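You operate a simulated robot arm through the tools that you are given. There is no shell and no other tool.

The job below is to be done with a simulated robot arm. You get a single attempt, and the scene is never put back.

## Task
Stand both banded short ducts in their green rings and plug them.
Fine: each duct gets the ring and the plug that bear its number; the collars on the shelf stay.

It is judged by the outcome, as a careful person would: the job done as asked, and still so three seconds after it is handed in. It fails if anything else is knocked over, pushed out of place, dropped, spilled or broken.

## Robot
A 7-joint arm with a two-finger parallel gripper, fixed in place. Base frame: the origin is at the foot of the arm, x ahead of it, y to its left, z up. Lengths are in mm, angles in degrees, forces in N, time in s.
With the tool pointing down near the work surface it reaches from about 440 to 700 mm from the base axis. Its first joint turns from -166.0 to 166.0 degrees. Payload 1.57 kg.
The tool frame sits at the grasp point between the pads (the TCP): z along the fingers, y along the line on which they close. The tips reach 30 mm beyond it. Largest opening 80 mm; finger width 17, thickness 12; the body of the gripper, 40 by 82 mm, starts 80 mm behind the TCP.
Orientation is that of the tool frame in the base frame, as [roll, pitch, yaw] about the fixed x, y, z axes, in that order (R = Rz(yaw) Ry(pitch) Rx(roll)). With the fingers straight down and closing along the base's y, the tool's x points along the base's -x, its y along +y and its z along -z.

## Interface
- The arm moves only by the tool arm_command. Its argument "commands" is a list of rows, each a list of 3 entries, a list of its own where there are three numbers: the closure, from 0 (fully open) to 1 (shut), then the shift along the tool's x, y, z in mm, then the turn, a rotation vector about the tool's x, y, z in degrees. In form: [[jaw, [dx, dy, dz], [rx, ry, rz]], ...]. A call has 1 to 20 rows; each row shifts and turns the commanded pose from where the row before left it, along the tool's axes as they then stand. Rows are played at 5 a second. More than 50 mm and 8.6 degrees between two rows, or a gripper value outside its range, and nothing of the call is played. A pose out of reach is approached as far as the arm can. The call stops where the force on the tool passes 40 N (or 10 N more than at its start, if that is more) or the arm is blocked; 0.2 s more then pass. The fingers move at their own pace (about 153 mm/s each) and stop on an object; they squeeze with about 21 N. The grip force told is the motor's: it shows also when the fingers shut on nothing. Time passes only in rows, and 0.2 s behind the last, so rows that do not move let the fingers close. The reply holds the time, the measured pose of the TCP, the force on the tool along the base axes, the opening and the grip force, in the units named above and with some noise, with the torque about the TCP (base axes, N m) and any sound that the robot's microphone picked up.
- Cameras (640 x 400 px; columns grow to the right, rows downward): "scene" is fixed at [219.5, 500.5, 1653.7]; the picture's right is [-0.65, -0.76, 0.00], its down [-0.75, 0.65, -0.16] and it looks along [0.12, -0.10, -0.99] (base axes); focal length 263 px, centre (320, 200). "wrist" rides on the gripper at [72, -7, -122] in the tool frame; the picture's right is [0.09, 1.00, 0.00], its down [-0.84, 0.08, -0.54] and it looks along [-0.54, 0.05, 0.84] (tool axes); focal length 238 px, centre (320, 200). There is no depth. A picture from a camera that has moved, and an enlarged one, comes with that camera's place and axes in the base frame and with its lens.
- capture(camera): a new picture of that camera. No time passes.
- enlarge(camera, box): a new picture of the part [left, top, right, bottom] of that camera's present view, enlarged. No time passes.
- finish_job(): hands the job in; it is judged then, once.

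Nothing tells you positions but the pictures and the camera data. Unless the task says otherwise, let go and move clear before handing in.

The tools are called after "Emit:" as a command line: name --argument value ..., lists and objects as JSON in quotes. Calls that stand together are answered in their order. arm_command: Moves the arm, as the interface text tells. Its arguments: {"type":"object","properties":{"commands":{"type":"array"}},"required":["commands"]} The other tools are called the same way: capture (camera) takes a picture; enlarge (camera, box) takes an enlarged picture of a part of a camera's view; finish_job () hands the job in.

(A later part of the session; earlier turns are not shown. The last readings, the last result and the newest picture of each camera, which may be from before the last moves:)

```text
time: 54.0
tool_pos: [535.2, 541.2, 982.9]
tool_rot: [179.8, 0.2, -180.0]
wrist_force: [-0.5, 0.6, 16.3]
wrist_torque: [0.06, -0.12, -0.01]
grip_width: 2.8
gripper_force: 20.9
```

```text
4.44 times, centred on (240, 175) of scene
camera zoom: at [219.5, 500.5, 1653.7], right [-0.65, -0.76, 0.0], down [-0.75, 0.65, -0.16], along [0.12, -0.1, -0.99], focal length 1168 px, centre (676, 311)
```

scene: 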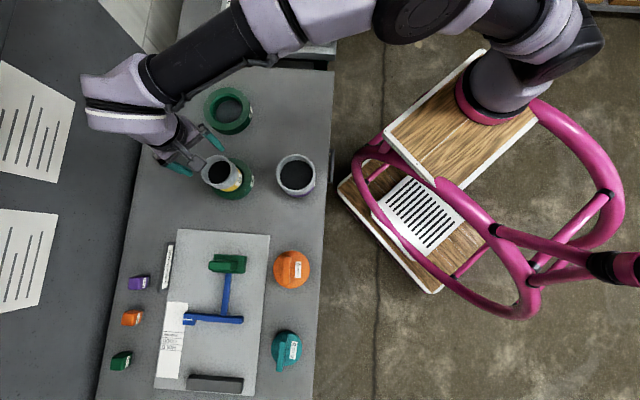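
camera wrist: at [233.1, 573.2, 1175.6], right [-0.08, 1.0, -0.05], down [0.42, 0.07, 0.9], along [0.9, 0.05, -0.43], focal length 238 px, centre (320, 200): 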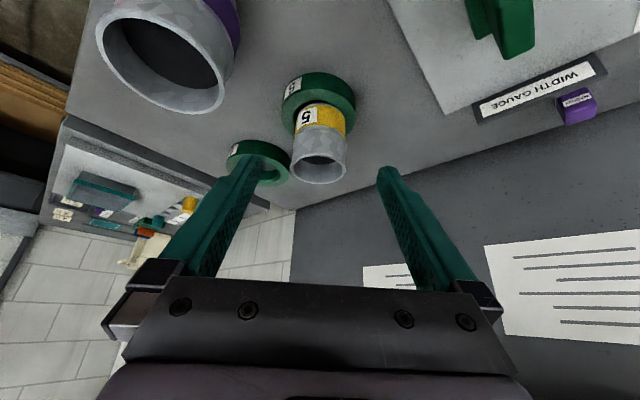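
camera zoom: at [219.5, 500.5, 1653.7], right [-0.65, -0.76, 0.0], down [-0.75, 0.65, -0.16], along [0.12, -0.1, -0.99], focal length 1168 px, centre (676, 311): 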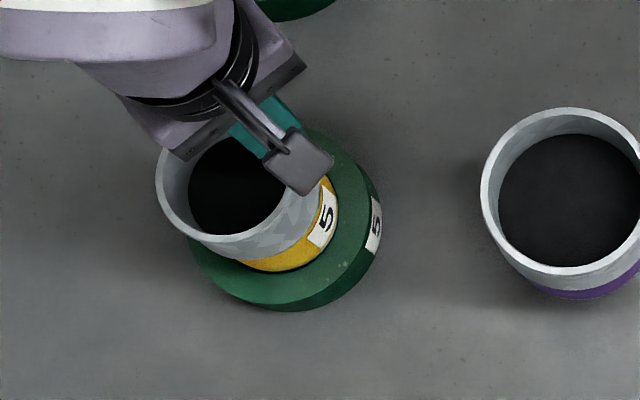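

Lateral force has vanished — it slid into the chamfer seat. Relieving load and opening gradually.

Emit:
arm_command --commands '[[1, [0, 0, -1.5], [0, 0, 0]], [1, [0, 0, 0], [0, 0, 0]]]'

Emit:
arm_command --commands '[[0.92, [0, 0, 0], [0, 0, 0]], [0.85, [0, 0, 0], [0, 0, 0]], [0.85, [0, 0, 0], [0, 0, 0]]]'

Emit:
enlarge --camera "scene" --box '[190, 130, 290, 220]'

Emit:
enlarge --camera "wrist" --box '[250, 40, 480, 260]'

```text
time: 54.6
tool_pos: [535.0, 540.4, 982.1]
tool_rot: [179.9, 0.0, 179.9]
wrist_force: [2.8, 1.1, 4.6]
wrist_torque: [0.17, -0.34, -0.06]
grip_width: 3.0
gripper_force: 20.6
```

```text
time: 55.4
tool_pos: [536.3, 541.6, 982.2]
tool_rot: [179.9, 0.0, 180.0]
wrist_force: [-0.6, -0.6, 0.4]
wrist_torque: [0.01, 0.01, 0.0]
grip_width: 12.1
gripper_force: 0.0
```

```text
4.44 times, centred on (240, 175) of scene
camera zoom: at [219.5, 500.5, 1653.7], right [-0.65, -0.76, 0.0], down [-0.75, 0.65, -0.16], along [0.12, -0.1, -0.99], focal length 1168 px, centre (676, 311)
```

zoom: 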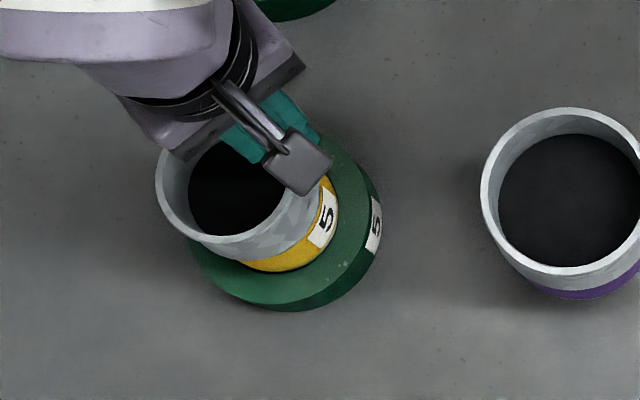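

```text
1.82 times, centred on (365, 150) of wrist
camera zoom: at [462.3, 534.7, 1105.2], right [-0.09, 1.0, 0.0], down [0.84, 0.08, 0.54], along [0.54, 0.05, -0.84], focal length 433 px, centre (238, 291)
```

zoom: 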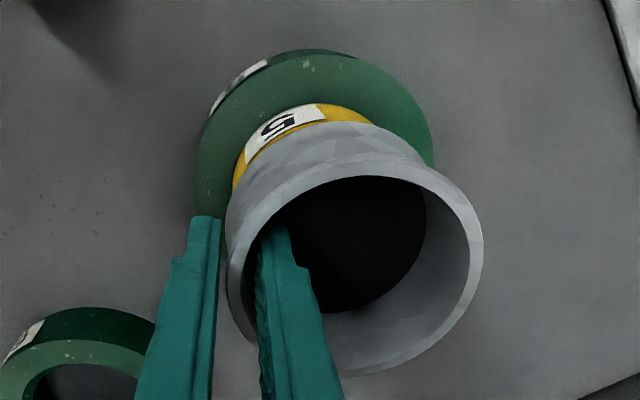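

It stayed seated and centred. Opening and rising clear, then a side check.

Emit:
arm_command --commands '[[0.6, [0, 0, -2], [0, 0, 0]], [0.6, [0, 0, -15], [0, 0, 0]], [0.6, [0, 0, -30], [0, 0, 0]], [0, [0, 0, -40], [0, 0, 0]], [0, [0, 38, -20], [0, 0, 0]], [0, [0, 0, 0], [0, 0, 0]]]'

Emit:
enlarge --camera "wrist" --box '[230, 40, 410, 220]'

Emit:
enlarge --camera "scene" --box '[190, 130, 290, 220]'

```text
time: 56.8
tool_pos: [535.0, 580.1, 1089.5]
tool_rot: [179.9, 0.0, 180.0]
wrist_force: [-0.3, 0.0, -0.2]
wrist_torque: [0.01, 0.01, 0.0]
grip_width: 79.8
gripper_force: 0.1
```

```text
2.22 times, centred on (320, 130) of wrist
camera zoom: at [462.4, 573.7, 1212.3], right [-0.09, 1.0, 0.0], down [0.84, 0.08, 0.54], along [0.54, 0.05, -0.84], focal length 530 px, centre (320, 356)
```

zoom: 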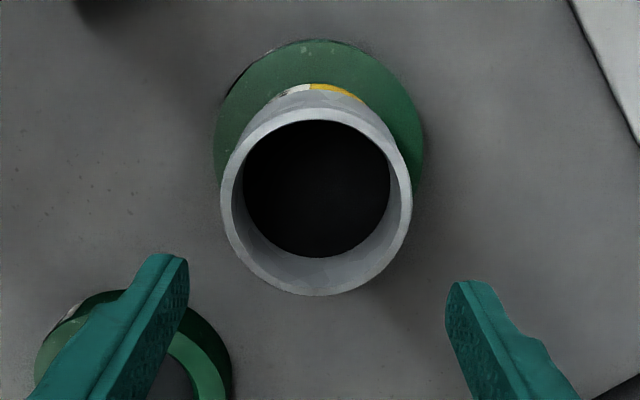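

```text
4.44 times, centred on (240, 175) of scene
camera zoom: at [219.5, 500.5, 1653.7], right [-0.65, -0.76, 0.0], down [-0.75, 0.65, -0.16], along [0.12, -0.1, -0.99], focal length 1168 px, centre (676, 311)
```

zoom: 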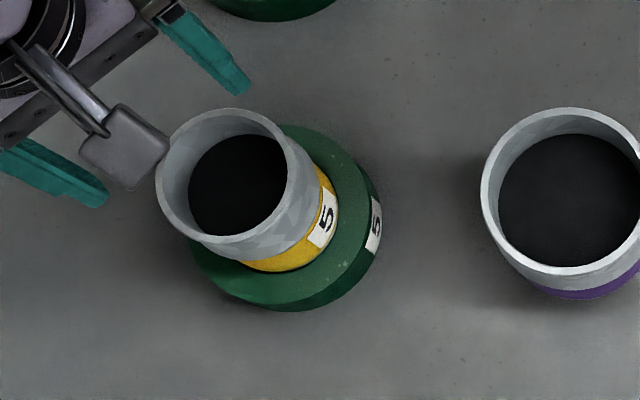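

Duct 5 is now level and centred at ≈(535.2, 578.7), rim ≈ 979. Next the purple duct: moving above its −y wall.

Emit:
arm_command --commands '[[0, [23.1, -32.9, 0], [0, 0, 0]], [0, [23.1, -32.9, 0], [0, 0, 0]], [0, [23.1, -32.9, 0], [0, 0, 0]], [0, [23.1, -32.9, 0], [0, 0, 0]], [0, [23.1, -32.9, 0], [0, 0, 0]], [0, [23.1, -32.9, 0], [0, 0, 0]], [0, [0, 0, 40], [0, 0, 0]], [0, [0, 0, 0], [0, 0, 0]]]'

Emit:
capture --camera "wrist"

Emit:
enlarge --camera "wrist" --box '[240, 40, 460, 240]'

```text
time: 58.6
tool_pos: [396.0, 380.0, 1049.8]
tool_rot: [179.8, 0.0, -180.0]
wrist_force: [-0.4, 0.5, -0.6]
wrist_torque: [0.0, -0.01, -0.01]
grip_width: 80.1
gripper_force: 0.0
```

```text
taken
camera wrist: at [323.4, 374.8, 1171.3], right [-0.09, 1.0, 0.0], down [0.84, 0.08, 0.54], along [0.54, 0.05, -0.84], focal length 238 px, centre (320, 200)
```

wrist: 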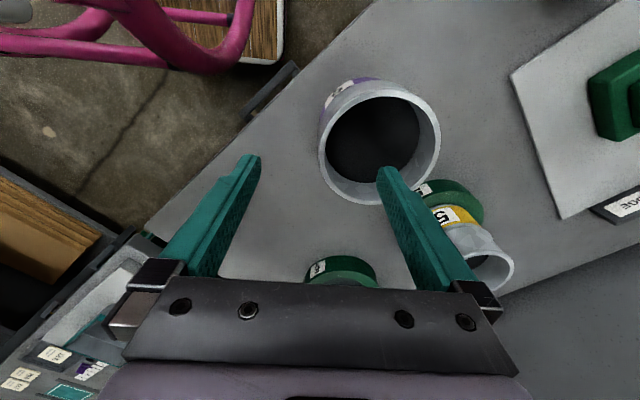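

```text
2.00 times, centred on (350, 140) of wrist
camera zoom: at [323.4, 374.8, 1171.3], right [-0.09, 1.0, 0.0], down [0.84, 0.08, 0.54], along [0.54, 0.05, -0.84], focal length 477 px, centre (260, 320)
```

zoom: 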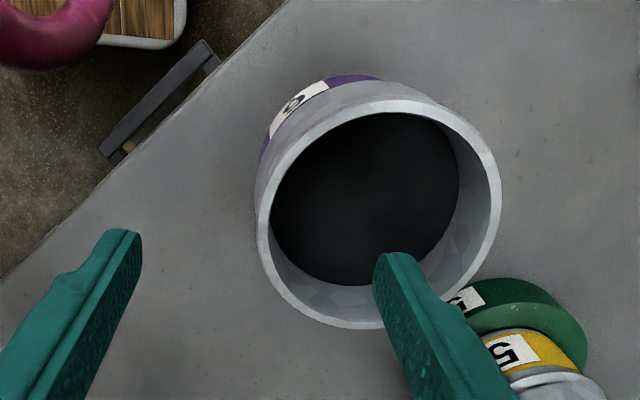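

Emit:
enlarge --camera "wrist" --box '[315, 70, 375, 110]'

Emit:
arm_command --commands '[[0, [0, 2, 25], [0, 0, 0]], [0, [0, 0.3, 25], [0, 0, 0]], [0, [0, 0, 8], [0, 0, 0]], [0, [0, 0, 5], [0, 0, 0]], [0, [0, 0, 0], [0, 0, 0]]]'

Emit:
enlarge --camera "scene" --box '[250, 140, 340, 215]'

```text
10.00 times, centred on (345, 90) of wrist
camera zoom: at [323.4, 374.8, 1171.3], right [-0.09, 1.0, 0.0], down [0.84, 0.08, 0.54], along [0.54, 0.05, -0.84], focal length 2384 px, centre (70, 1300)
```

zoom: 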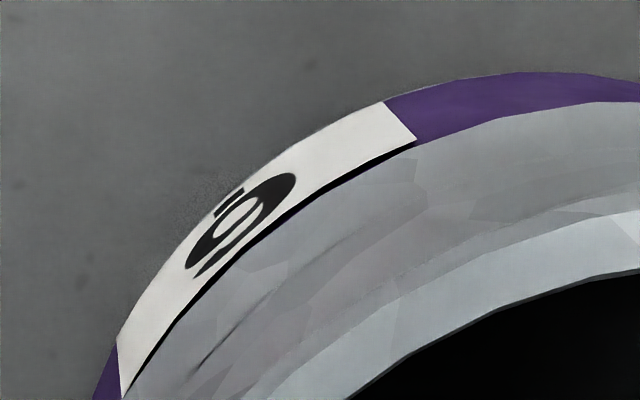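

```text
time: 59.8
tool_pos: [397.3, 384.3, 985.9]
tool_rot: [179.8, 0.0, -179.9]
wrist_force: [-0.2, 0.2, 0.7]
wrist_torque: [-0.03, -0.04, 0.0]
grip_width: 80.0
gripper_force: 0.1
```

```text
5.33 times, centred on (295, 178) of scene
camera zoom: at [219.5, 500.5, 1653.7], right [-0.65, -0.76, 0.0], down [-0.75, 0.65, -0.16], along [0.12, -0.1, -0.99], focal length 1402 px, centre (453, 320)
```

zoom: 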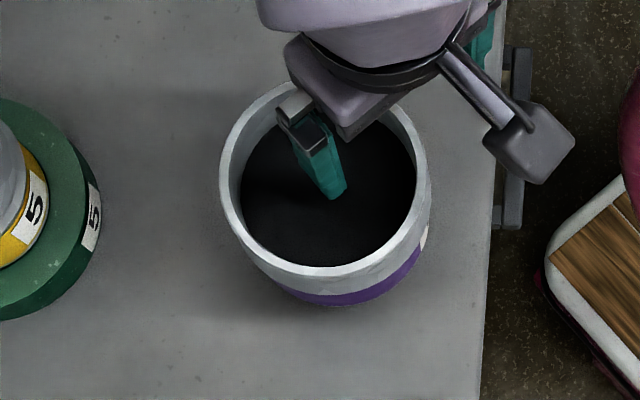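

The label is 6 (underlined). Lowering a bit further with a force check, then closing.

Emit:
arm_command --commands '[[0, [0, 0, 2], [0, 0, 0]], [0, [0, 0, 2], [0, 0, 0]], [0, [0, 0, 0], [0, 0, 0]]]'

Emit:
arm_command --commands '[[1, [0, 0, 0], [0, 0, 0]], [1, [0, 0, 0], [0, 0, 0]], [1, [0, 0, 0], [0, 0, 0]], [1, [0, 0, 0], [0, 0, 0]]]'

Emit:
enlarge --camera "wrist" --box '[240, 40, 480, 260]'

```text
time: 60.6
tool_pos: [396.9, 383.4, 984.3]
tool_rot: [179.8, 0.0, -180.0]
wrist_force: [-0.2, -0.4, 0.2]
wrist_torque: [-0.01, 0.0, 0.01]
grip_width: 80.3
gripper_force: 0.0
```

```text
time: 61.6
tool_pos: [397.3, 383.9, 983.6]
tool_rot: [179.9, -0.1, 180.0]
wrist_force: [-0.4, -1.8, 1.2]
wrist_torque: [-0.14, -0.03, 0.01]
grip_width: 3.8
gripper_force: 21.1
```

```text
1.82 times, centred on (360, 150) of wrist
camera zoom: at [323.7, 377.5, 1105.1], right [-0.09, 1.0, 0.0], down [0.84, 0.08, 0.54], along [0.54, 0.05, -0.84], focal length 433 px, centre (247, 291)
```

zoom: 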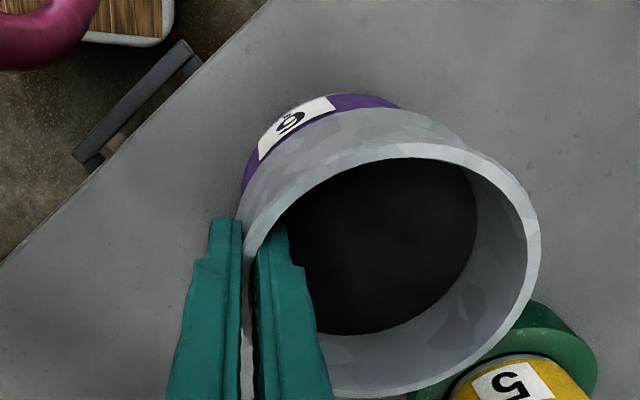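

Gripped (3.8 mm wall). Lifting slowly with a tilt check.

Emit:
arm_command --commands '[[1, [0, 0, -3], [0, 0, 0]], [1, [0, 0, -4], [0, 0, 0]], [1, [0, 0, -6], [0, 0, 0]], [1, [0, 0, -6], [0, 0, 0]], [1, [0, 0, 0], [0, 0, 0]]]'

Emit:
enlarge --camera "wrist" --box '[240, 40, 480, 260]'

Emit:
enlarge --camera "scene" --box '[250, 140, 340, 215]'

```text
time: 62.8
tool_pos: [396.6, 384.0, 1003.1]
tool_rot: [180.0, 0.0, -179.9]
wrist_force: [0.8, 0.3, -1.6]
wrist_torque: [-0.1, 0.04, 0.0]
grip_width: 3.8
gripper_force: 21.2
```

```text
1.82 times, centred on (360, 150) of wrist
camera zoom: at [323.8, 377.8, 1124.4], right [-0.09, 1.0, 0.0], down [0.84, 0.08, 0.54], along [0.54, 0.05, -0.84], focal length 433 px, centre (247, 291)
```

zoom: 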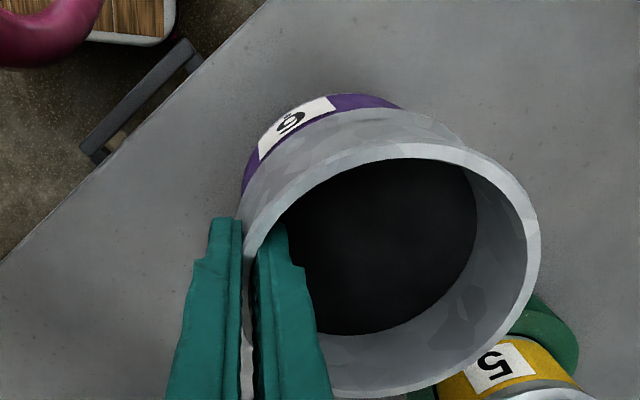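

```text
5.33 times, centred on (295, 178) of scene
camera zoom: at [219.5, 500.5, 1653.7], right [-0.65, -0.76, 0.0], down [-0.75, 0.65, -0.16], along [0.12, -0.1, -0.99], focal length 1402 px, centre (453, 320)
```

zoom: 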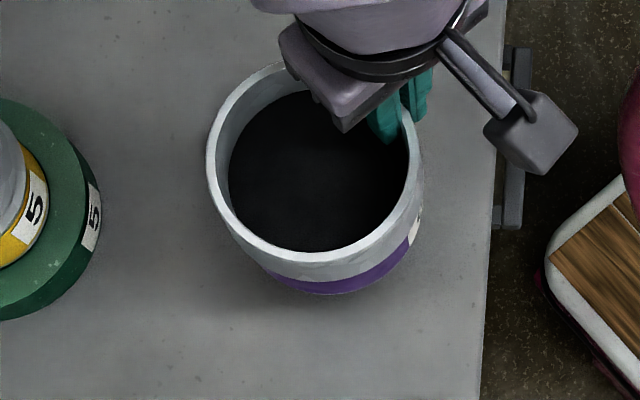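

Steady. Lifting clear and carrying it toward ring 6, passing well clear of duct 5.

Emit:
arm_command --commands '[[1, [0, 0, -20], [0, 0, 0]], [1, [0, 0, -20], [0, 0, 0]], [1, [0, 0, -22], [0, 0, 0]], [1, [-27, 1.6, 0], [0, 0, 0]], [1, [-27, 1.6, 0], [0, 0, 0]], [1, [-27, 1.6, 0], [0, 0, 0]], [1, [-27, 1.6, 0], [0, 0, 0]], [1, [-27, 1.6, 0], [0, 0, 0]], [1, [-27, 1.6, 0], [0, 0, 0]], [1, [-27, 1.6, 0], [0, 0, 0]], [1, [-27, 1.6, 0], [0, 0, 0]], [1, [-27, 1.6, 0], [0, 0, 0]], [1, [-27, 1.6, 0], [0, 0, 0]], [1, [-27, 1.6, 0], [0, 0, 0]], [1, [-27, 1.6, 0], [0, 0, 0]], [1, [0, 0, 0], [0, 0, 0]]]'

Emit:
capture --camera "wrist"

Emit:
enlarge --camera "scene" --box '[180, 70, 280, 150]'

```text
time: 66.2
tool_pos: [720.3, 403.3, 1065.3]
tool_rot: [179.8, -0.1, 179.9]
wrist_force: [-0.1, 0.5, -1.7]
wrist_torque: [-0.15, 0.01, -0.01]
grip_width: 3.6
gripper_force: 20.9
```

```text
taken
camera wrist: at [648.0, 397.5, 1186.1], right [-0.09, 1.0, 0.0], down [0.84, 0.08, 0.54], along [0.54, 0.05, -0.84], focal length 238 px, centre (320, 200)
```

wrist: 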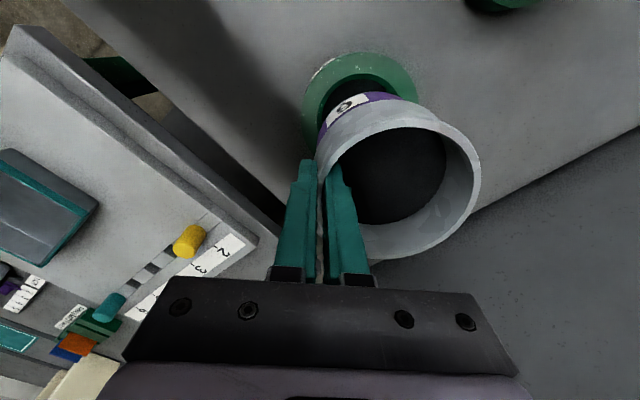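

```text
5.00 times, centred on (230, 110) of scene
camera zoom: at [219.5, 500.5, 1653.7], right [-0.65, -0.76, 0.0], down [-0.75, 0.65, -0.16], along [0.12, -0.1, -0.99], focal length 1314 px, centre (770, 650)
```

zoom: 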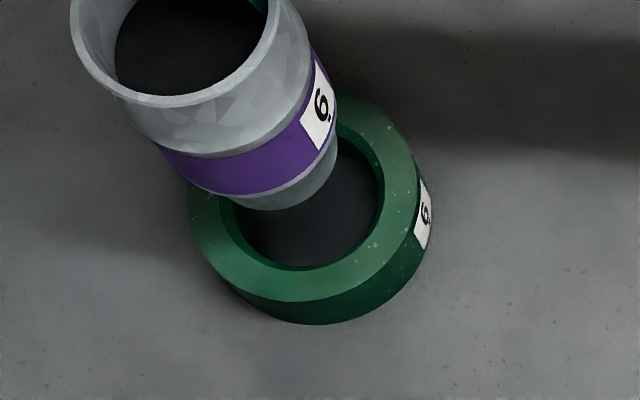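

Over ring 6. Lowering in stages.

Emit:
arm_command --commands '[[1, [0, 0, 12], [0, 0, 0]], [1, [0, 0, 12], [0, 0, 0]], [1, [0, 0, 10], [0, 0, 0]], [1, [0, 0, 0], [0, 0, 0]]]'

Emit:
enlarge --camera "scene" --box '[180, 70, 280, 150]'

Emit:
enlarge --camera "wrist" --box '[270, 30, 490, 270]'

```text
time: 67.2
tool_pos: [721.0, 403.2, 1029.9]
tool_rot: [-180.0, 0.0, -180.0]
wrist_force: [0.0, -0.2, -2.3]
wrist_torque: [-0.13, 0.0, 0.04]
grip_width: 3.6
gripper_force: 21.0
```

```text
5.00 times, centred on (230, 110) of scene
camera zoom: at [219.5, 500.5, 1653.7], right [-0.65, -0.76, 0.0], down [-0.75, 0.65, -0.16], along [0.12, -0.1, -0.99], focal length 1314 px, centre (770, 650)
```

zoom: 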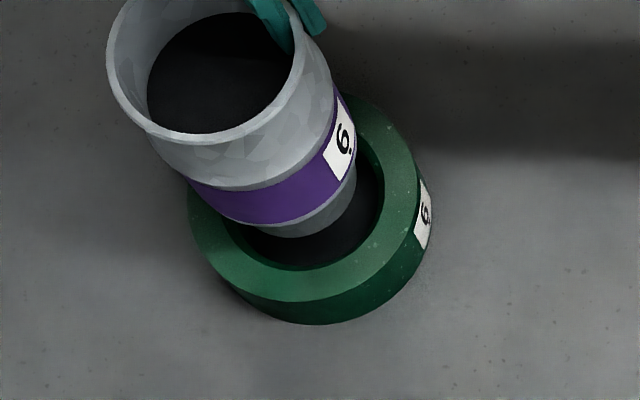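

```text
1.67 times, centred on (380, 150) of wrist
camera zoom: at [647.4, 397.0, 1151.8], right [-0.09, 1.0, 0.0], down [0.84, 0.08, 0.54], along [0.54, 0.05, -0.84], focal length 397 px, centre (220, 283)
```

zoom: 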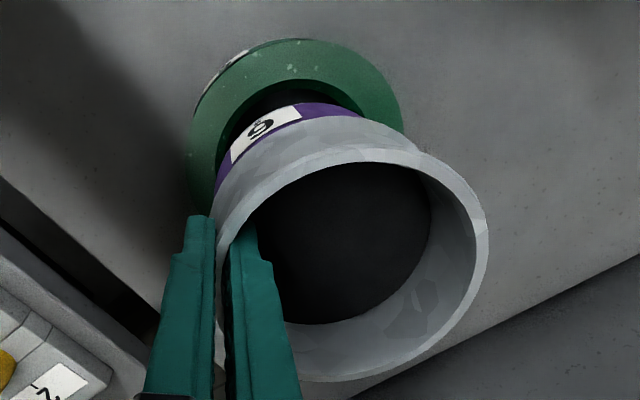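

Emit:
arm_command --commands '[[1, [0, 0, 6], [0, 0, 0]], [1, [0, 0, 6], [0, 0, 0]], [1, [0, 0, 6], [0, 0, 0]], [1, [0, 0, 6], [0, 0, 0]], [1, [0, 0, 0], [0, 0, 0]]]'

Emit:
arm_command --commands '[[1, [0, 0, 3], [0, 0, 0]], [1, [0, 0, 3], [0, 0, 0]], [1, [0, 0, 3], [0, 0, 0]], [1, [0, 0, 0], [0, 0, 0]]]'

Emit:
enlarge --camera "scene" --box '[180, 70, 280, 150]'

Emit:
enlarge --camera "wrist" --box '[270, 30, 490, 270]'

```text
time: 68.4
tool_pos: [719.6, 403.7, 1006.4]
tool_rot: [180.0, 0.0, -179.9]
wrist_force: [0.0, -0.5, -2.1]
wrist_torque: [-0.13, 0.01, 0.01]
grip_width: 3.7
gripper_force: 20.8
```

```text
time: 69.4
tool_pos: [719.6, 403.7, 997.3]
tool_rot: [179.8, 0.0, 179.9]
wrist_force: [-0.2, -0.2, -3.0]
wrist_torque: [-0.11, 0.0, 0.01]
grip_width: 3.5
gripper_force: 21.0
```

```text
5.00 times, centred on (230, 110) of scene
camera zoom: at [219.5, 500.5, 1653.7], right [-0.65, -0.76, 0.0], down [-0.75, 0.65, -0.16], along [0.12, -0.1, -0.99], focal length 1314 px, centre (770, 650)
```

zoom: 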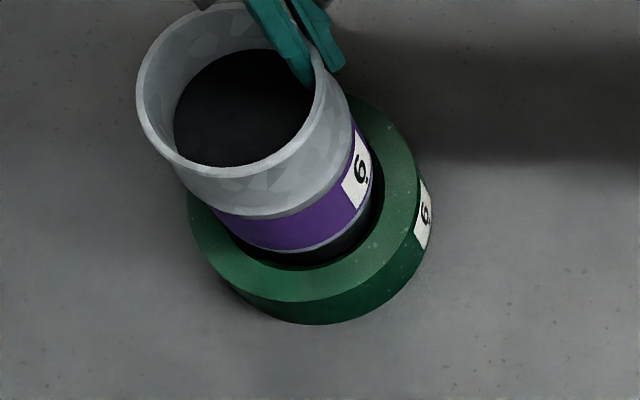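

```text
1.67 times, centred on (380, 150) of wrist
camera zoom: at [647.5, 397.3, 1118.8], right [-0.09, 1.0, 0.0], down [0.84, 0.08, 0.54], along [0.54, 0.05, -0.84], focal length 397 px, centre (220, 283)
```

zoom: 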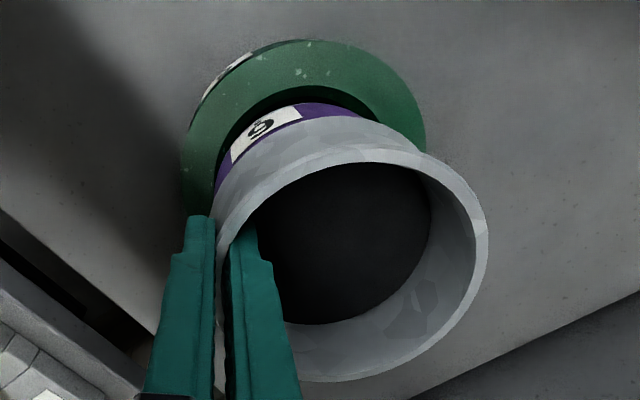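

Emit:
enlarge --camera "scene" --box '[200, 80, 260, 138]'

Emit:
enlarge --camera "wrist" --box '[320, 45, 450, 135]'

```text
6.90 times, centred on (230, 109) of scene
camera zoom: at [219.5, 500.5, 1653.7], right [-0.65, -0.76, 0.0], down [-0.75, 0.65, -0.16], along [0.12, -0.1, -0.99], focal length 1812 px, centre (941, 828)
```

zoom: 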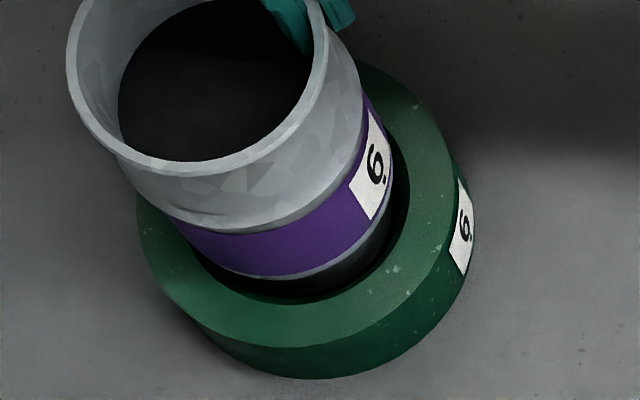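

```text
4.44 times, centred on (385, 90) of wrist
camera zoom: at [647.5, 397.3, 1118.8], right [-0.09, 1.0, 0.0], down [0.84, 0.08, 0.54], along [0.54, 0.05, -0.84], focal length 1059 px, centre (31, 689)
```

zoom: 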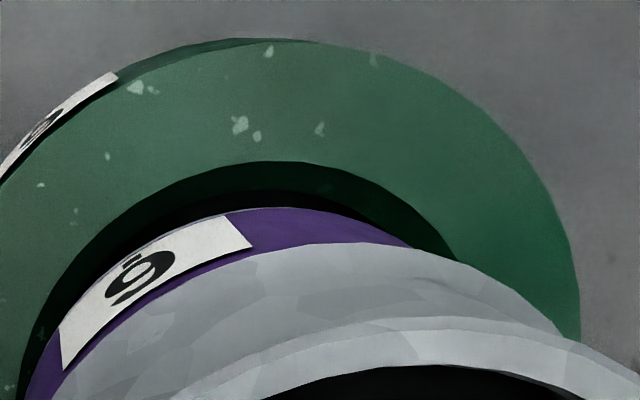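

Continuing down by small steps, watching lateral force for centring.

Emit:
arm_command --commands '[[1, [1.5, 0, 2], [0, 0, 0]], [1, [0, 0, 2], [0, 0, 0]], [1, [0, 0, 2], [0, 0, 0]], [1, [0, 0, 0], [0, 0, 0]]]'

Emit:
arm_command --commands '[[1, [0, 0, 1.5], [0, 0, 0]], [1, [0, 0, 1.5], [0, 0, 0]], [1, [0, 0, 0], [0, 0, 0]]]'

Emit:
enlarge --camera "scene" --box '[200, 80, 260, 138]'

Emit:
enlarge --camera "wrist" --box '[290, 45, 450, 155]'

```text
time: 70.4
tool_pos: [719.0, 404.7, 990.4]
tool_rot: [180.0, 0.0, -179.9]
wrist_force: [0.5, -0.1, -2.2]
wrist_torque: [-0.13, 0.03, -0.01]
grip_width: 3.7
gripper_force: 21.4
```

```text
time: 71.2
tool_pos: [720.5, 401.4, 987.6]
tool_rot: [179.7, 0.0, -180.0]
wrist_force: [0.6, 0.9, -0.1]
wrist_torque: [-0.17, 0.04, 0.04]
grip_width: 3.6
gripper_force: 21.5
```

```text
6.90 times, centred on (230, 109) of scene
camera zoom: at [219.5, 500.5, 1653.7], right [-0.65, -0.76, 0.0], down [-0.75, 0.65, -0.16], along [0.12, -0.1, -0.99], focal length 1812 px, centre (941, 828)
```

zoom: 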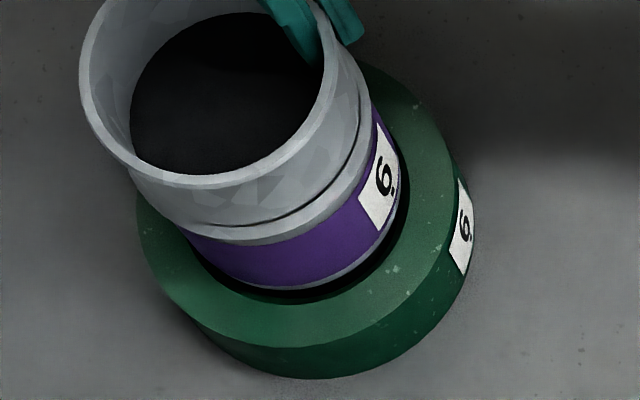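

```text
3.64 times, centred on (370, 100) of wrist
camera zoom: at [646.1, 396.9, 1110.2], right [-0.09, 1.0, 0.0], down [0.84, 0.08, 0.54], along [0.54, 0.05, -0.84], focal length 867 px, centre (138, 564)
```

zoom: 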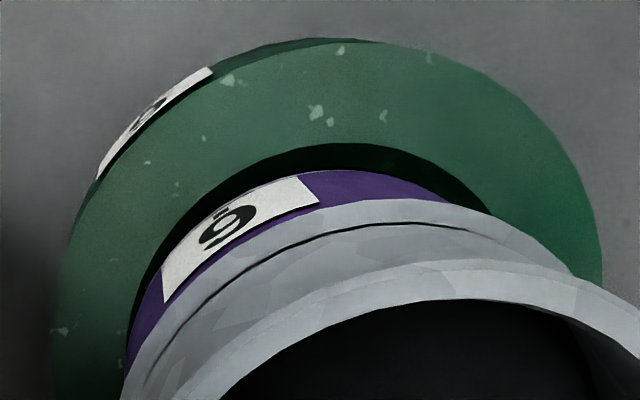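

Emit:
arm_command --commands '[[1, [1, 0, 0], [0, 0, 0]], [1, [0, 0, 1], [0, 0, 0]], [1, [0, 0, 0], [0, 0, 0]]]'

Emit:
arm_command --commands '[[1, [0, 0, 1], [0, 0, 0]], [1, [0, 0, 0], [0, 0, 0]]]'

Emit:
arm_command --commands '[[1, [0, 0, 1], [0, 0, 0]], [1, [0, 0, 0], [0, 0, 0]]]'

Emit:
enlarge --camera "scene" --box '[200, 80, 260, 138]'

Emit:
enlarge --camera "wrist" --box '[290, 45, 450, 155]'

```text
time: 72.0
tool_pos: [718.6, 403.2, 987.9]
tool_rot: [179.7, -0.1, -180.0]
wrist_force: [-0.7, -1.4, 8.2]
wrist_torque: [-0.24, 0.17, 0.03]
grip_width: 3.4
gripper_force: 21.4
```

```text
time: 72.6
tool_pos: [718.4, 402.7, 987.2]
tool_rot: [179.8, 0.1, 180.0]
wrist_force: [2.8, -1.4, 15.3]
wrist_torque: [-0.12, 0.03, 0.1]
grip_width: 3.6
gripper_force: 21.1
```

```text
time: 73.2
tool_pos: [718.5, 403.9, 986.2]
tool_rot: [179.8, 0.1, -180.0]
wrist_force: [3.7, -3.2, 16.2]
wrist_torque: [-0.12, -0.06, 0.03]
grip_width: 2.9
gripper_force: 20.5
```

```text
6.90 times, centred on (230, 109) of scene
camera zoom: at [219.5, 500.5, 1653.7], right [-0.65, -0.76, 0.0], down [-0.75, 0.65, -0.16], along [0.12, -0.1, -0.99], focal length 1812 px, centre (941, 828)
```

zoom: 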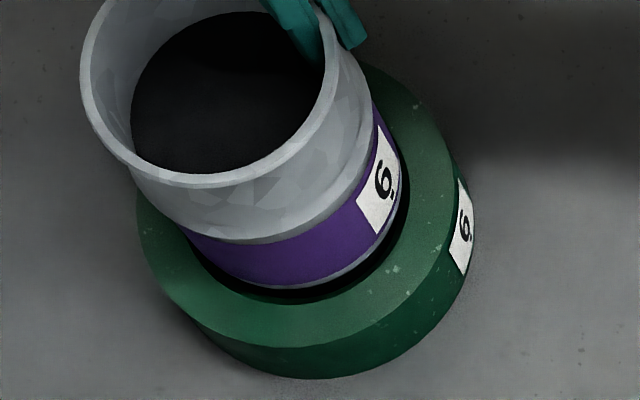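

```text
3.64 times, centred on (370, 100) of wrist
camera zoom: at [645.4, 396.5, 1107.6], right [-0.09, 1.0, 0.0], down [0.84, 0.08, 0.54], along [0.54, 0.05, -0.84], focal length 867 px, centre (138, 564)
```

zoom: 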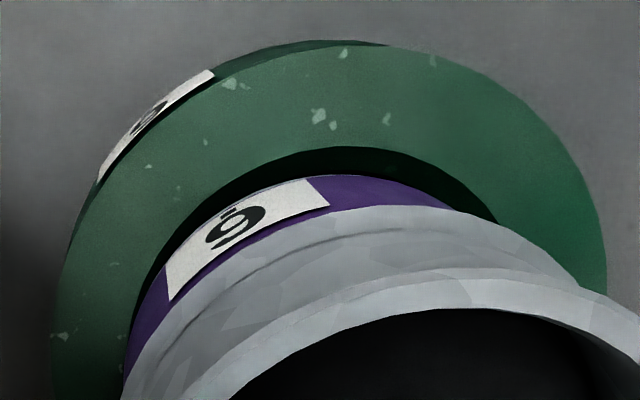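

Lip is still on the far chamfer edge; the visible gap is on the −x side. Lift 4 mm, shift −x 2 and −y 1.5, lower again.

Emit:
arm_command --commands '[[1, [0, 0, -3], [0, 0, 0]], [1, [0, 0, -3], [0, 0, 0]], [1, [2, -1.5, 0], [0, 0, 0]], [1, [0, 0, 0], [0, 0, 0]]]'

Emit:
enlarge --camera "scene" --box '[200, 80, 260, 138]'

Emit:
enlarge --camera "wrist" --box '[290, 45, 450, 155]'

Emit:
enlarge --camera "wrist" --box '[270, 30, 490, 270]'

```text
time: 74.2
tool_pos: [716.0, 401.7, 991.4]
tool_rot: [179.8, 0.0, -180.0]
wrist_force: [-0.3, -0.3, -2.6]
wrist_torque: [-0.14, 0.02, -0.04]
grip_width: 3.1
gripper_force: 20.8
```

```text
6.90 times, centred on (230, 109) of scene
camera zoom: at [219.5, 500.5, 1653.7], right [-0.65, -0.76, 0.0], down [-0.75, 0.65, -0.16], along [0.12, -0.1, -0.99], focal length 1812 px, centre (941, 828)
```

zoom: 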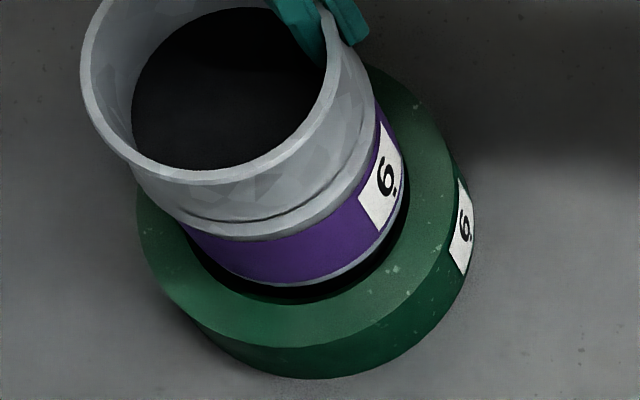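

```text
3.64 times, centred on (370, 100) of wrist
camera zoom: at [643.0, 395.5, 1112.7], right [-0.09, 1.0, 0.0], down [0.84, 0.08, 0.54], along [0.54, 0.05, -0.84], focal length 867 px, centre (138, 564)
```

zoom: 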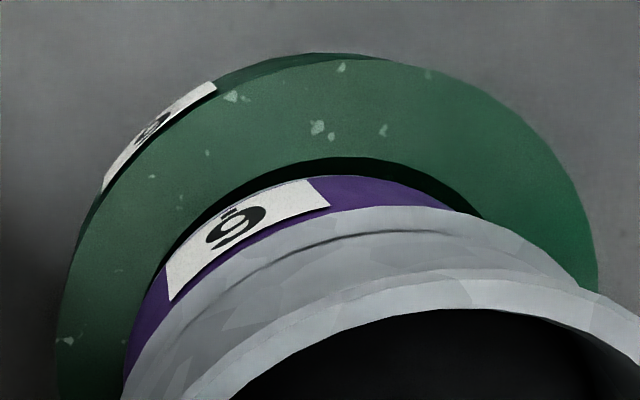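

```text
1.67 times, centred on (380, 150) of wrist
camera zoom: at [643.0, 395.5, 1112.7], right [-0.09, 1.0, 0.0], down [0.84, 0.08, 0.54], along [0.54, 0.05, -0.84], focal length 397 px, centre (220, 283)
```

zoom: 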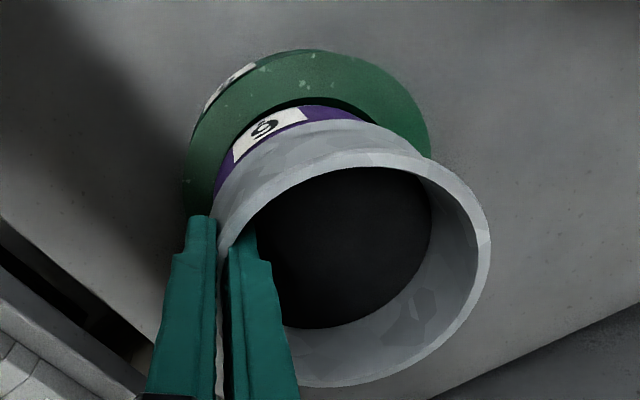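

Emit:
arm_command --commands '[[1, [0, 0, 2], [0, 0, 0]], [1, [0, 0, 1], [0, 0, 0]], [1, [0, 0, 0], [0, 0, 0]]]'

Emit:
arm_command --commands '[[1, [0, 0, 1], [0, 0, 0]], [1, [0, 0, 0], [0, 0, 0]]]'

Emit:
arm_command --commands '[[1, [0, 0, 1], [0, 0, 0]], [1, [0, 0, 0], [0, 0, 0]]]'

Emit:
arm_command --commands '[[1, [0, 0, 1], [0, 0, 0]], [1, [0, 0, 0], [0, 0, 0]]]'

Emit:
enlarge --camera "scene" --box '[200, 80, 260, 138]'

Emit:
enlarge --camera "wrist" --box '[270, 30, 490, 270]'

```text
time: 75.0
tool_pos: [716.2, 400.3, 986.6]
tool_rot: [179.9, 0.0, -180.0]
wrist_force: [-0.8, 1.0, -2.2]
wrist_torque: [-0.13, 0.03, 0.0]
grip_width: 2.8
gripper_force: 20.8
```

```text
time: 75.6
tool_pos: [716.6, 401.0, 985.7]
tool_rot: [179.9, 0.0, 180.0]
wrist_force: [0.0, -0.4, -2.5]
wrist_torque: [-0.11, -0.02, 0.02]
grip_width: 2.7
gripper_force: 21.0
```

```text
time: 76.2
tool_pos: [716.1, 401.4, 984.7]
tool_rot: [179.9, -0.1, -180.0]
wrist_force: [0.8, 0.6, -1.8]
wrist_torque: [-0.16, 0.02, -0.01]
grip_width: 2.9
gripper_force: 21.1
```

```text
time: 76.8
tool_pos: [715.9, 401.7, 985.9]
tool_rot: [179.8, 0.0, -180.0]
wrist_force: [-1.3, -2.6, 7.5]
wrist_torque: [-0.13, 0.43, 0.07]
grip_width: 2.9
gripper_force: 20.3
```

```text
6.90 times, centred on (230, 109) of scene
camera zoom: at [219.5, 500.5, 1653.7], right [-0.65, -0.76, 0.0], down [-0.75, 0.65, -0.16], along [0.12, -0.1, -0.99], focal length 1812 px, centre (941, 828)
```

zoom: 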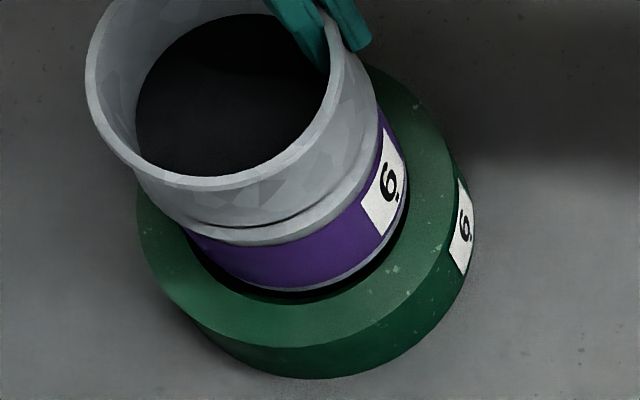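

```text
1.67 times, centred on (380, 150) of wrist
camera zoom: at [643.3, 395.5, 1107.7], right [-0.09, 1.0, 0.0], down [0.84, 0.07, 0.54], along [0.54, 0.05, -0.84], focal length 397 px, centre (220, 283)
```

zoom: 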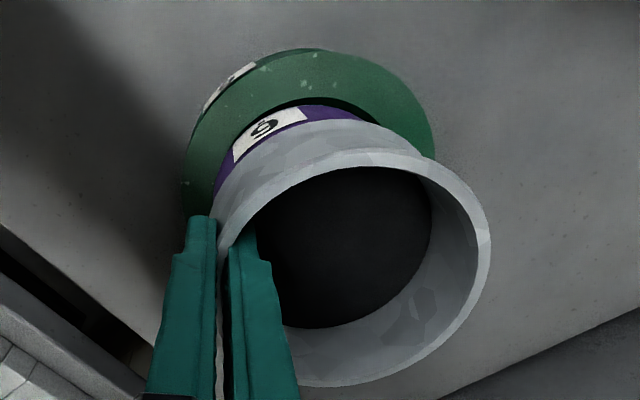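

Emit:
arm_command --commands '[[1, [0, 0, 1], [0, 0, 0]], [1, [0, 0, 0], [0, 0, 0]]]'

Emit:
arm_command --commands '[[1, [0, 0, 1], [0, 0, 0]], [1, [0, 0, 0], [0, 0, 0]]]'

Emit:
enlarge --camera "scene" --box '[200, 80, 260, 138]'

Emit:
enlarge --camera "wrist" --box '[270, 30, 490, 270]'

```text
time: 77.4
tool_pos: [715.2, 401.4, 986.2]
tool_rot: [179.8, 0.0, -180.0]
wrist_force: [0.6, -1.5, 15.7]
wrist_torque: [-0.05, -0.01, 0.08]
grip_width: 2.8
gripper_force: 20.9
```

```text
time: 78.0
tool_pos: [716.1, 401.4, 983.9]
tool_rot: [179.8, 0.1, -180.0]
wrist_force: [3.4, -0.3, 18.2]
wrist_torque: [0.25, -0.21, -0.01]
grip_width: 2.9
gripper_force: 20.6
```

```text
6.90 times, centred on (230, 109) of scene
camera zoom: at [219.5, 500.5, 1653.7], right [-0.65, -0.76, 0.0], down [-0.75, 0.65, -0.16], along [0.12, -0.1, -0.99], focal length 1812 px, centre (941, 828)
```

zoom: 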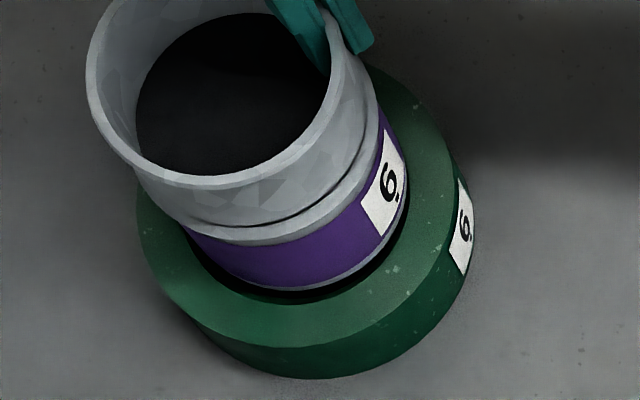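

```text
1.67 times, centred on (380, 150) of wrist
camera zoom: at [643.2, 395.0, 1105.7], right [-0.09, 1.0, 0.0], down [0.84, 0.08, 0.54], along [0.54, 0.05, -0.84], focal length 397 px, centre (220, 283)
```

zoom: 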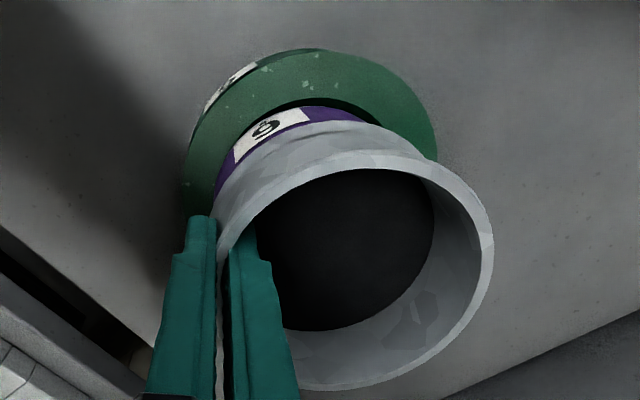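

I'll relieve the load, release carefully and inspect from above.

Emit:
arm_command --commands '[[1, [0, 0, -2], [0, 0, 0]], [1, [0, 0, 0], [0, 0, 0]]]'

Emit:
arm_command --commands '[[0.92, [0, 0, 0], [0, 0, 0]], [0.85, [0, 0, 0], [0, 0, 0]], [0.85, [0, 0, 0], [0, 0, 0]]]'

Emit:
enlarge --camera "scene" --box '[200, 80, 260, 138]'

Emit:
arm_command --commands '[[0.6, [0, 0, -2], [0, 0, 0]], [0.6, [0, 0, -15], [0, 0, 0]], [0.6, [0, 0, -30], [0, 0, 0]], [0, [0, 0, -40], [0, 0, 0]], [0, [0, 45, -20], [0, 0, 0]], [0, [0, 0, 0], [0, 0, 0]]]'

Emit:
enlarge --camera "scene" --box '[200, 80, 260, 138]'

Emit:
enlarge --camera "wrist" --box '[230, 40, 410, 220]'

```text
time: 78.6
tool_pos: [715.1, 400.7, 983.4]
tool_rot: [180.0, -0.2, -179.9]
wrist_force: [1.7, -0.4, 1.9]
wrist_torque: [0.0, -0.25, 0.0]
grip_width: 2.5
gripper_force: 21.1
```

```text
time: 79.4
tool_pos: [715.4, 400.7, 985.0]
tool_rot: [179.9, 0.0, 180.0]
wrist_force: [0.2, 0.1, -0.1]
wrist_torque: [-0.01, 0.01, -0.02]
grip_width: 12.0
gripper_force: 0.1
```

```text
6.90 times, centred on (230, 109) of scene
camera zoom: at [219.5, 500.5, 1653.7], right [-0.65, -0.76, 0.0], down [-0.75, 0.65, -0.16], along [0.12, -0.1, -0.99], focal length 1812 px, centre (941, 828)
```

zoom: 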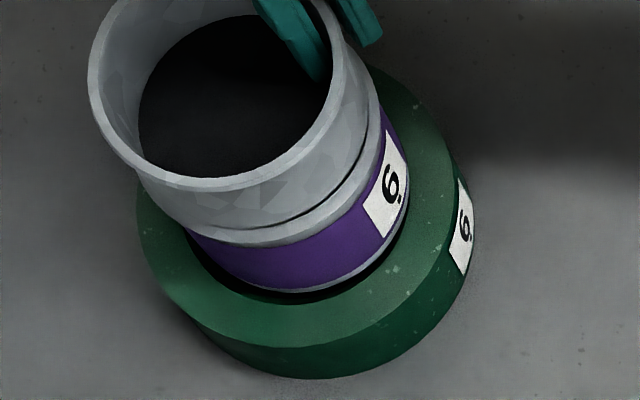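

```text
time: 80.8
tool_pos: [715.3, 445.7, 1093.5]
tool_rot: [179.9, 0.0, 180.0]
wrist_force: [-0.2, -0.3, 0.0]
wrist_torque: [-0.02, 0.03, -0.01]
grip_width: 80.1
gripper_force: 0.0
```

```text
6.90 times, centred on (230, 109) of scene
camera zoom: at [219.5, 500.5, 1653.7], right [-0.65, -0.76, 0.0], down [-0.75, 0.65, -0.16], along [0.12, -0.1, -0.99], focal length 1812 px, centre (941, 828)
```

zoom: 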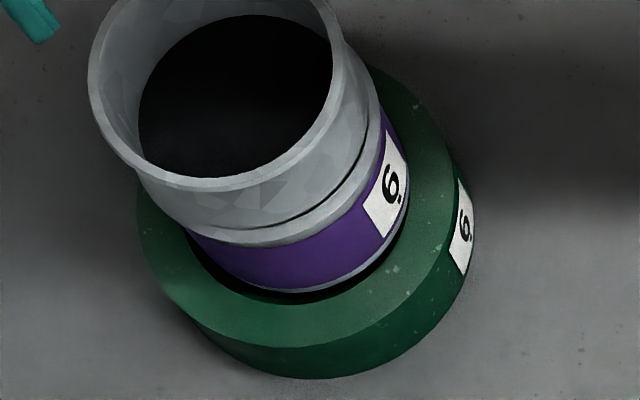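

```text
2.22 times, centred on (320, 130) of wrist
camera zoom: at [643.2, 439.4, 1214.9], right [-0.09, 1.0, 0.0], down [0.84, 0.08, 0.54], along [0.54, 0.05, -0.84], focal length 530 px, centre (320, 356)
```

zoom: 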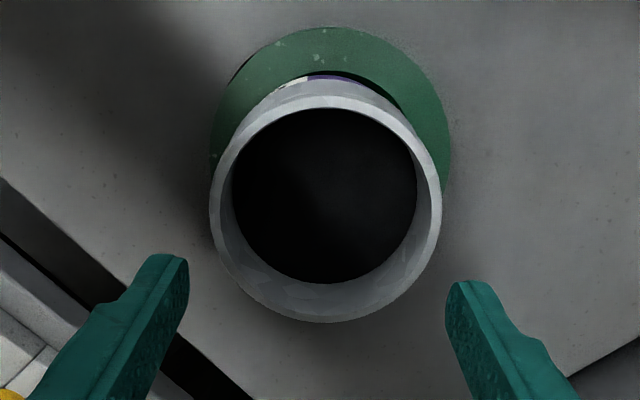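

Rim is nearly level at (721.6, 448.8) but ~4 mm toward −y of the ring centre. Getting a side view to check.

Emit:
arm_command --commands '[[0, [43.5, 0, -5], [0, 0, 0]], [0, [43.5, 0, -5], [0, 0, 0]], [0, [43.5, 0, -5], [0, 0, 0]], [0, [43.5, 0, -5], [0, 0, 0]], [0, [0, 0, 0], [0, -8, 0]], [0, [0, 0, 0], [0, -8, 0]], [0, [0, 0, 0], [0, -8, 0]], [0, [0, 0, 0], [0, -8, 0]], [0, [0, 0, 0], [0, 0, 0]]]'

Emit:
capture --camera "wrist"

Emit:
enlarge --camera "wrist" --box '[260, 50, 400, 190]'

Emit:
enlarge --camera "wrist" --box '[275, 50, 365, 110]'

```text
time: 82.8
tool_pos: [542.6, 445.7, 1111.6]
tool_rot: [179.8, 32.1, 179.8]
wrist_force: [0.2, 0.6, 0.6]
wrist_torque: [-0.02, -0.01, 0.01]
grip_width: 79.9
gripper_force: 0.1
```

```text
taken
camera wrist: at [415.5, 439.8, 1177.7], right [-0.08, 1.0, -0.05], down [0.42, 0.08, 0.9], along [0.9, 0.05, -0.43], focal length 238 px, centre (320, 200)
```

wrist: 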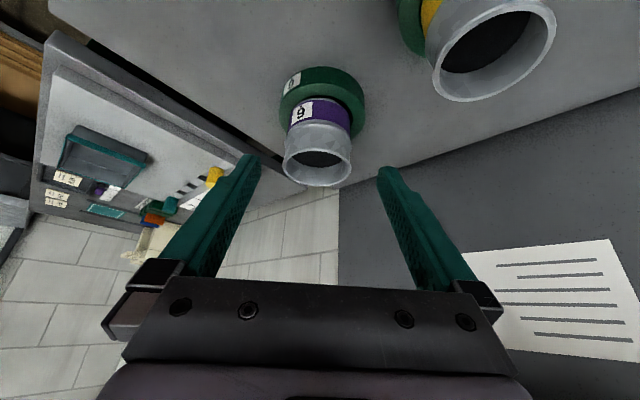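

```text
2.86 times, centred on (330, 120) of wrist
camera zoom: at [415.5, 439.8, 1177.7], right [-0.08, 1.0, -0.05], down [0.42, 0.08, 0.9], along [0.9, 0.05, -0.43], focal length 681 px, centre (291, 429)
```

zoom: 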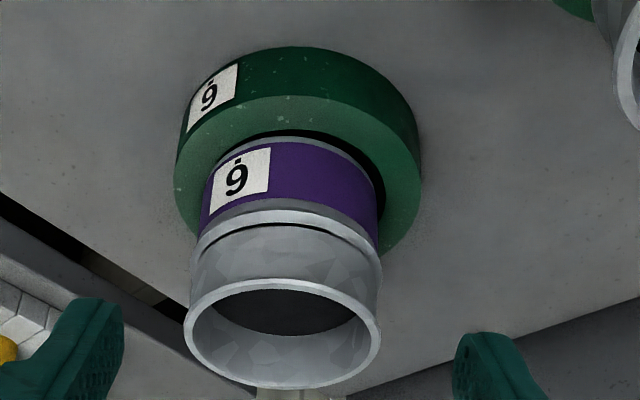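

```text
6.67 times, centred on (320, 80) of wrist
camera zoom: at [415.5, 439.8, 1177.7], right [-0.08, 1.0, -0.05], down [0.42, 0.08, 0.9], along [0.9, 0.05, -0.43], focal length 1589 px, centre (320, 1000)
```

zoom: 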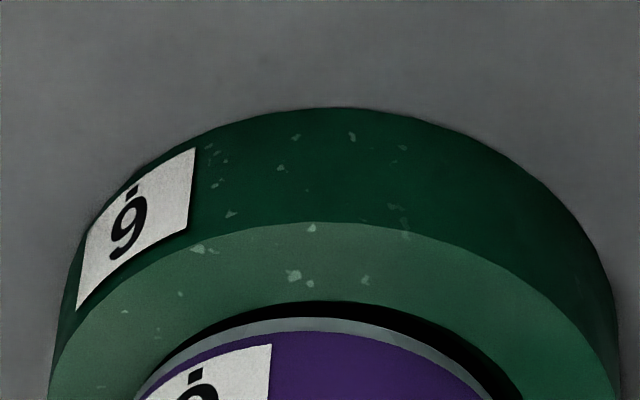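

Duct 6 sits ~3.8 mm toward −y of centre with its lip on the chamfer. Re-gripping to shift it.

Emit:
arm_command --commands '[[0, [0, 0, 0], [0, 8, 0]], [0, [0, 0, 0], [0, 8, 0]], [0, [0, 0, 0], [0, 8, 0]], [0, [0, 0, 0], [0, 8, 0]], [0, [-45, -11.5, 0], [0, 0, 0]], [0, [-45, -11.5, 0], [0, 0, 0]], [0, [-45, -11.5, 0], [0, 0, 0]], [0, [-44, -11.5, 0], [0, 0, 0]], [0, [0, 0, 40], [0, 0, 0]], [0, [0, 0, 0], [0, 0, 0]]]'

Emit:
enlarge --camera "wrist" --box '[250, 40, 470, 240]'

```text
time: 85.0
tool_pos: [719.8, 399.7, 1071.9]
tool_rot: [179.8, 0.0, 179.9]
wrist_force: [-0.3, -0.1, -0.8]
wrist_torque: [0.0, 0.02, -0.01]
grip_width: 79.9
gripper_force: 0.0
```

```text
2.00 times, centred on (360, 140) of wrist
camera zoom: at [647.0, 393.8, 1193.4], right [-0.09, 1.0, 0.0], down [0.84, 0.08, 0.54], along [0.54, 0.05, -0.84], focal length 477 px, centre (240, 320)
```

zoom: 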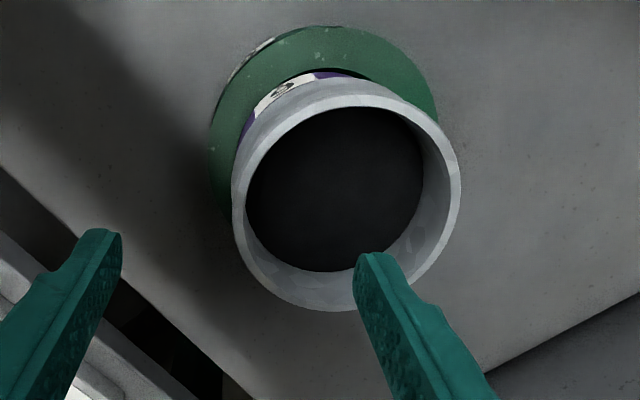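

Emit:
arm_command --commands '[[0, [-1.3, 0, 40], [0, 0, 0]], [0, [0, 0, 25], [0, 0, 0]], [0, [0, 0, 12], [0, 0, 0]], [0, [0, 0, 9], [0, 0, 0]], [0, [0, 0, 0], [0, 0, 0]], [1, [0, 0, 0], [0, 0, 0]], [1, [0, 0, 0], [0, 0, 0]], [1, [0, 0, 0], [0, 0, 0]], [1, [0, 0, 0], [0, 0, 0]]]'

Emit:
arm_command --commands '[[1, [0, 0, -3], [0, 0, 0]], [1, [0, 0, -4], [0, 0, 0]], [1, [0.5, 3.8, 0], [0, 0, 0]], [1, [0, 0, 0], [0, 0, 0]]]'

Emit:
enlarge --camera "wrist" --box '[270, 30, 490, 270]'

Emit:
enlarge --camera "scene" --box '[200, 80, 260, 138]'

```text
time: 87.0
tool_pos: [722.3, 400.4, 986.3]
tool_rot: [179.9, 0.0, -180.0]
wrist_force: [0.0, -0.2, -0.5]
wrist_torque: [-0.1, -0.01, -0.04]
grip_width: 2.5
gripper_force: 20.9
```

```text
time: 88.0
tool_pos: [722.2, 405.3, 993.1]
tool_rot: [179.9, 0.1, -180.0]
wrist_force: [0.9, -0.1, -1.9]
wrist_torque: [-0.15, 0.01, -0.01]
grip_width: 2.3
gripper_force: 20.8
```

```text
1.67 times, centred on (380, 150) of wrist
camera zoom: at [649.0, 398.1, 1114.9], right [-0.09, 1.0, 0.0], down [0.84, 0.08, 0.54], along [0.54, 0.05, -0.84], focal length 397 px, centre (220, 283)
```

zoom: 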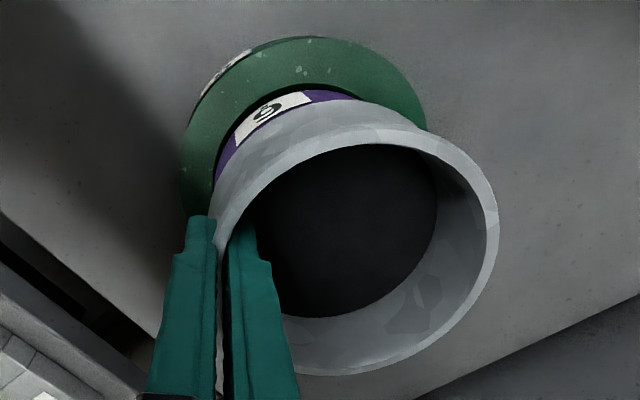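

```text
6.90 times, centred on (230, 109) of scene
camera zoom: at [219.5, 500.5, 1653.7], right [-0.65, -0.76, 0.0], down [-0.75, 0.65, -0.16], along [0.12, -0.1, -0.99], focal length 1812 px, centre (941, 828)
```

zoom: 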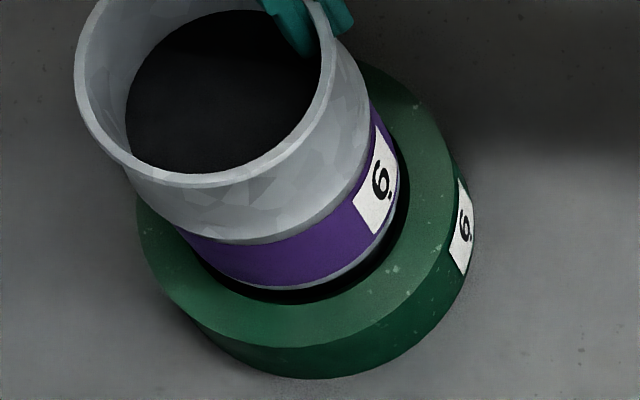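

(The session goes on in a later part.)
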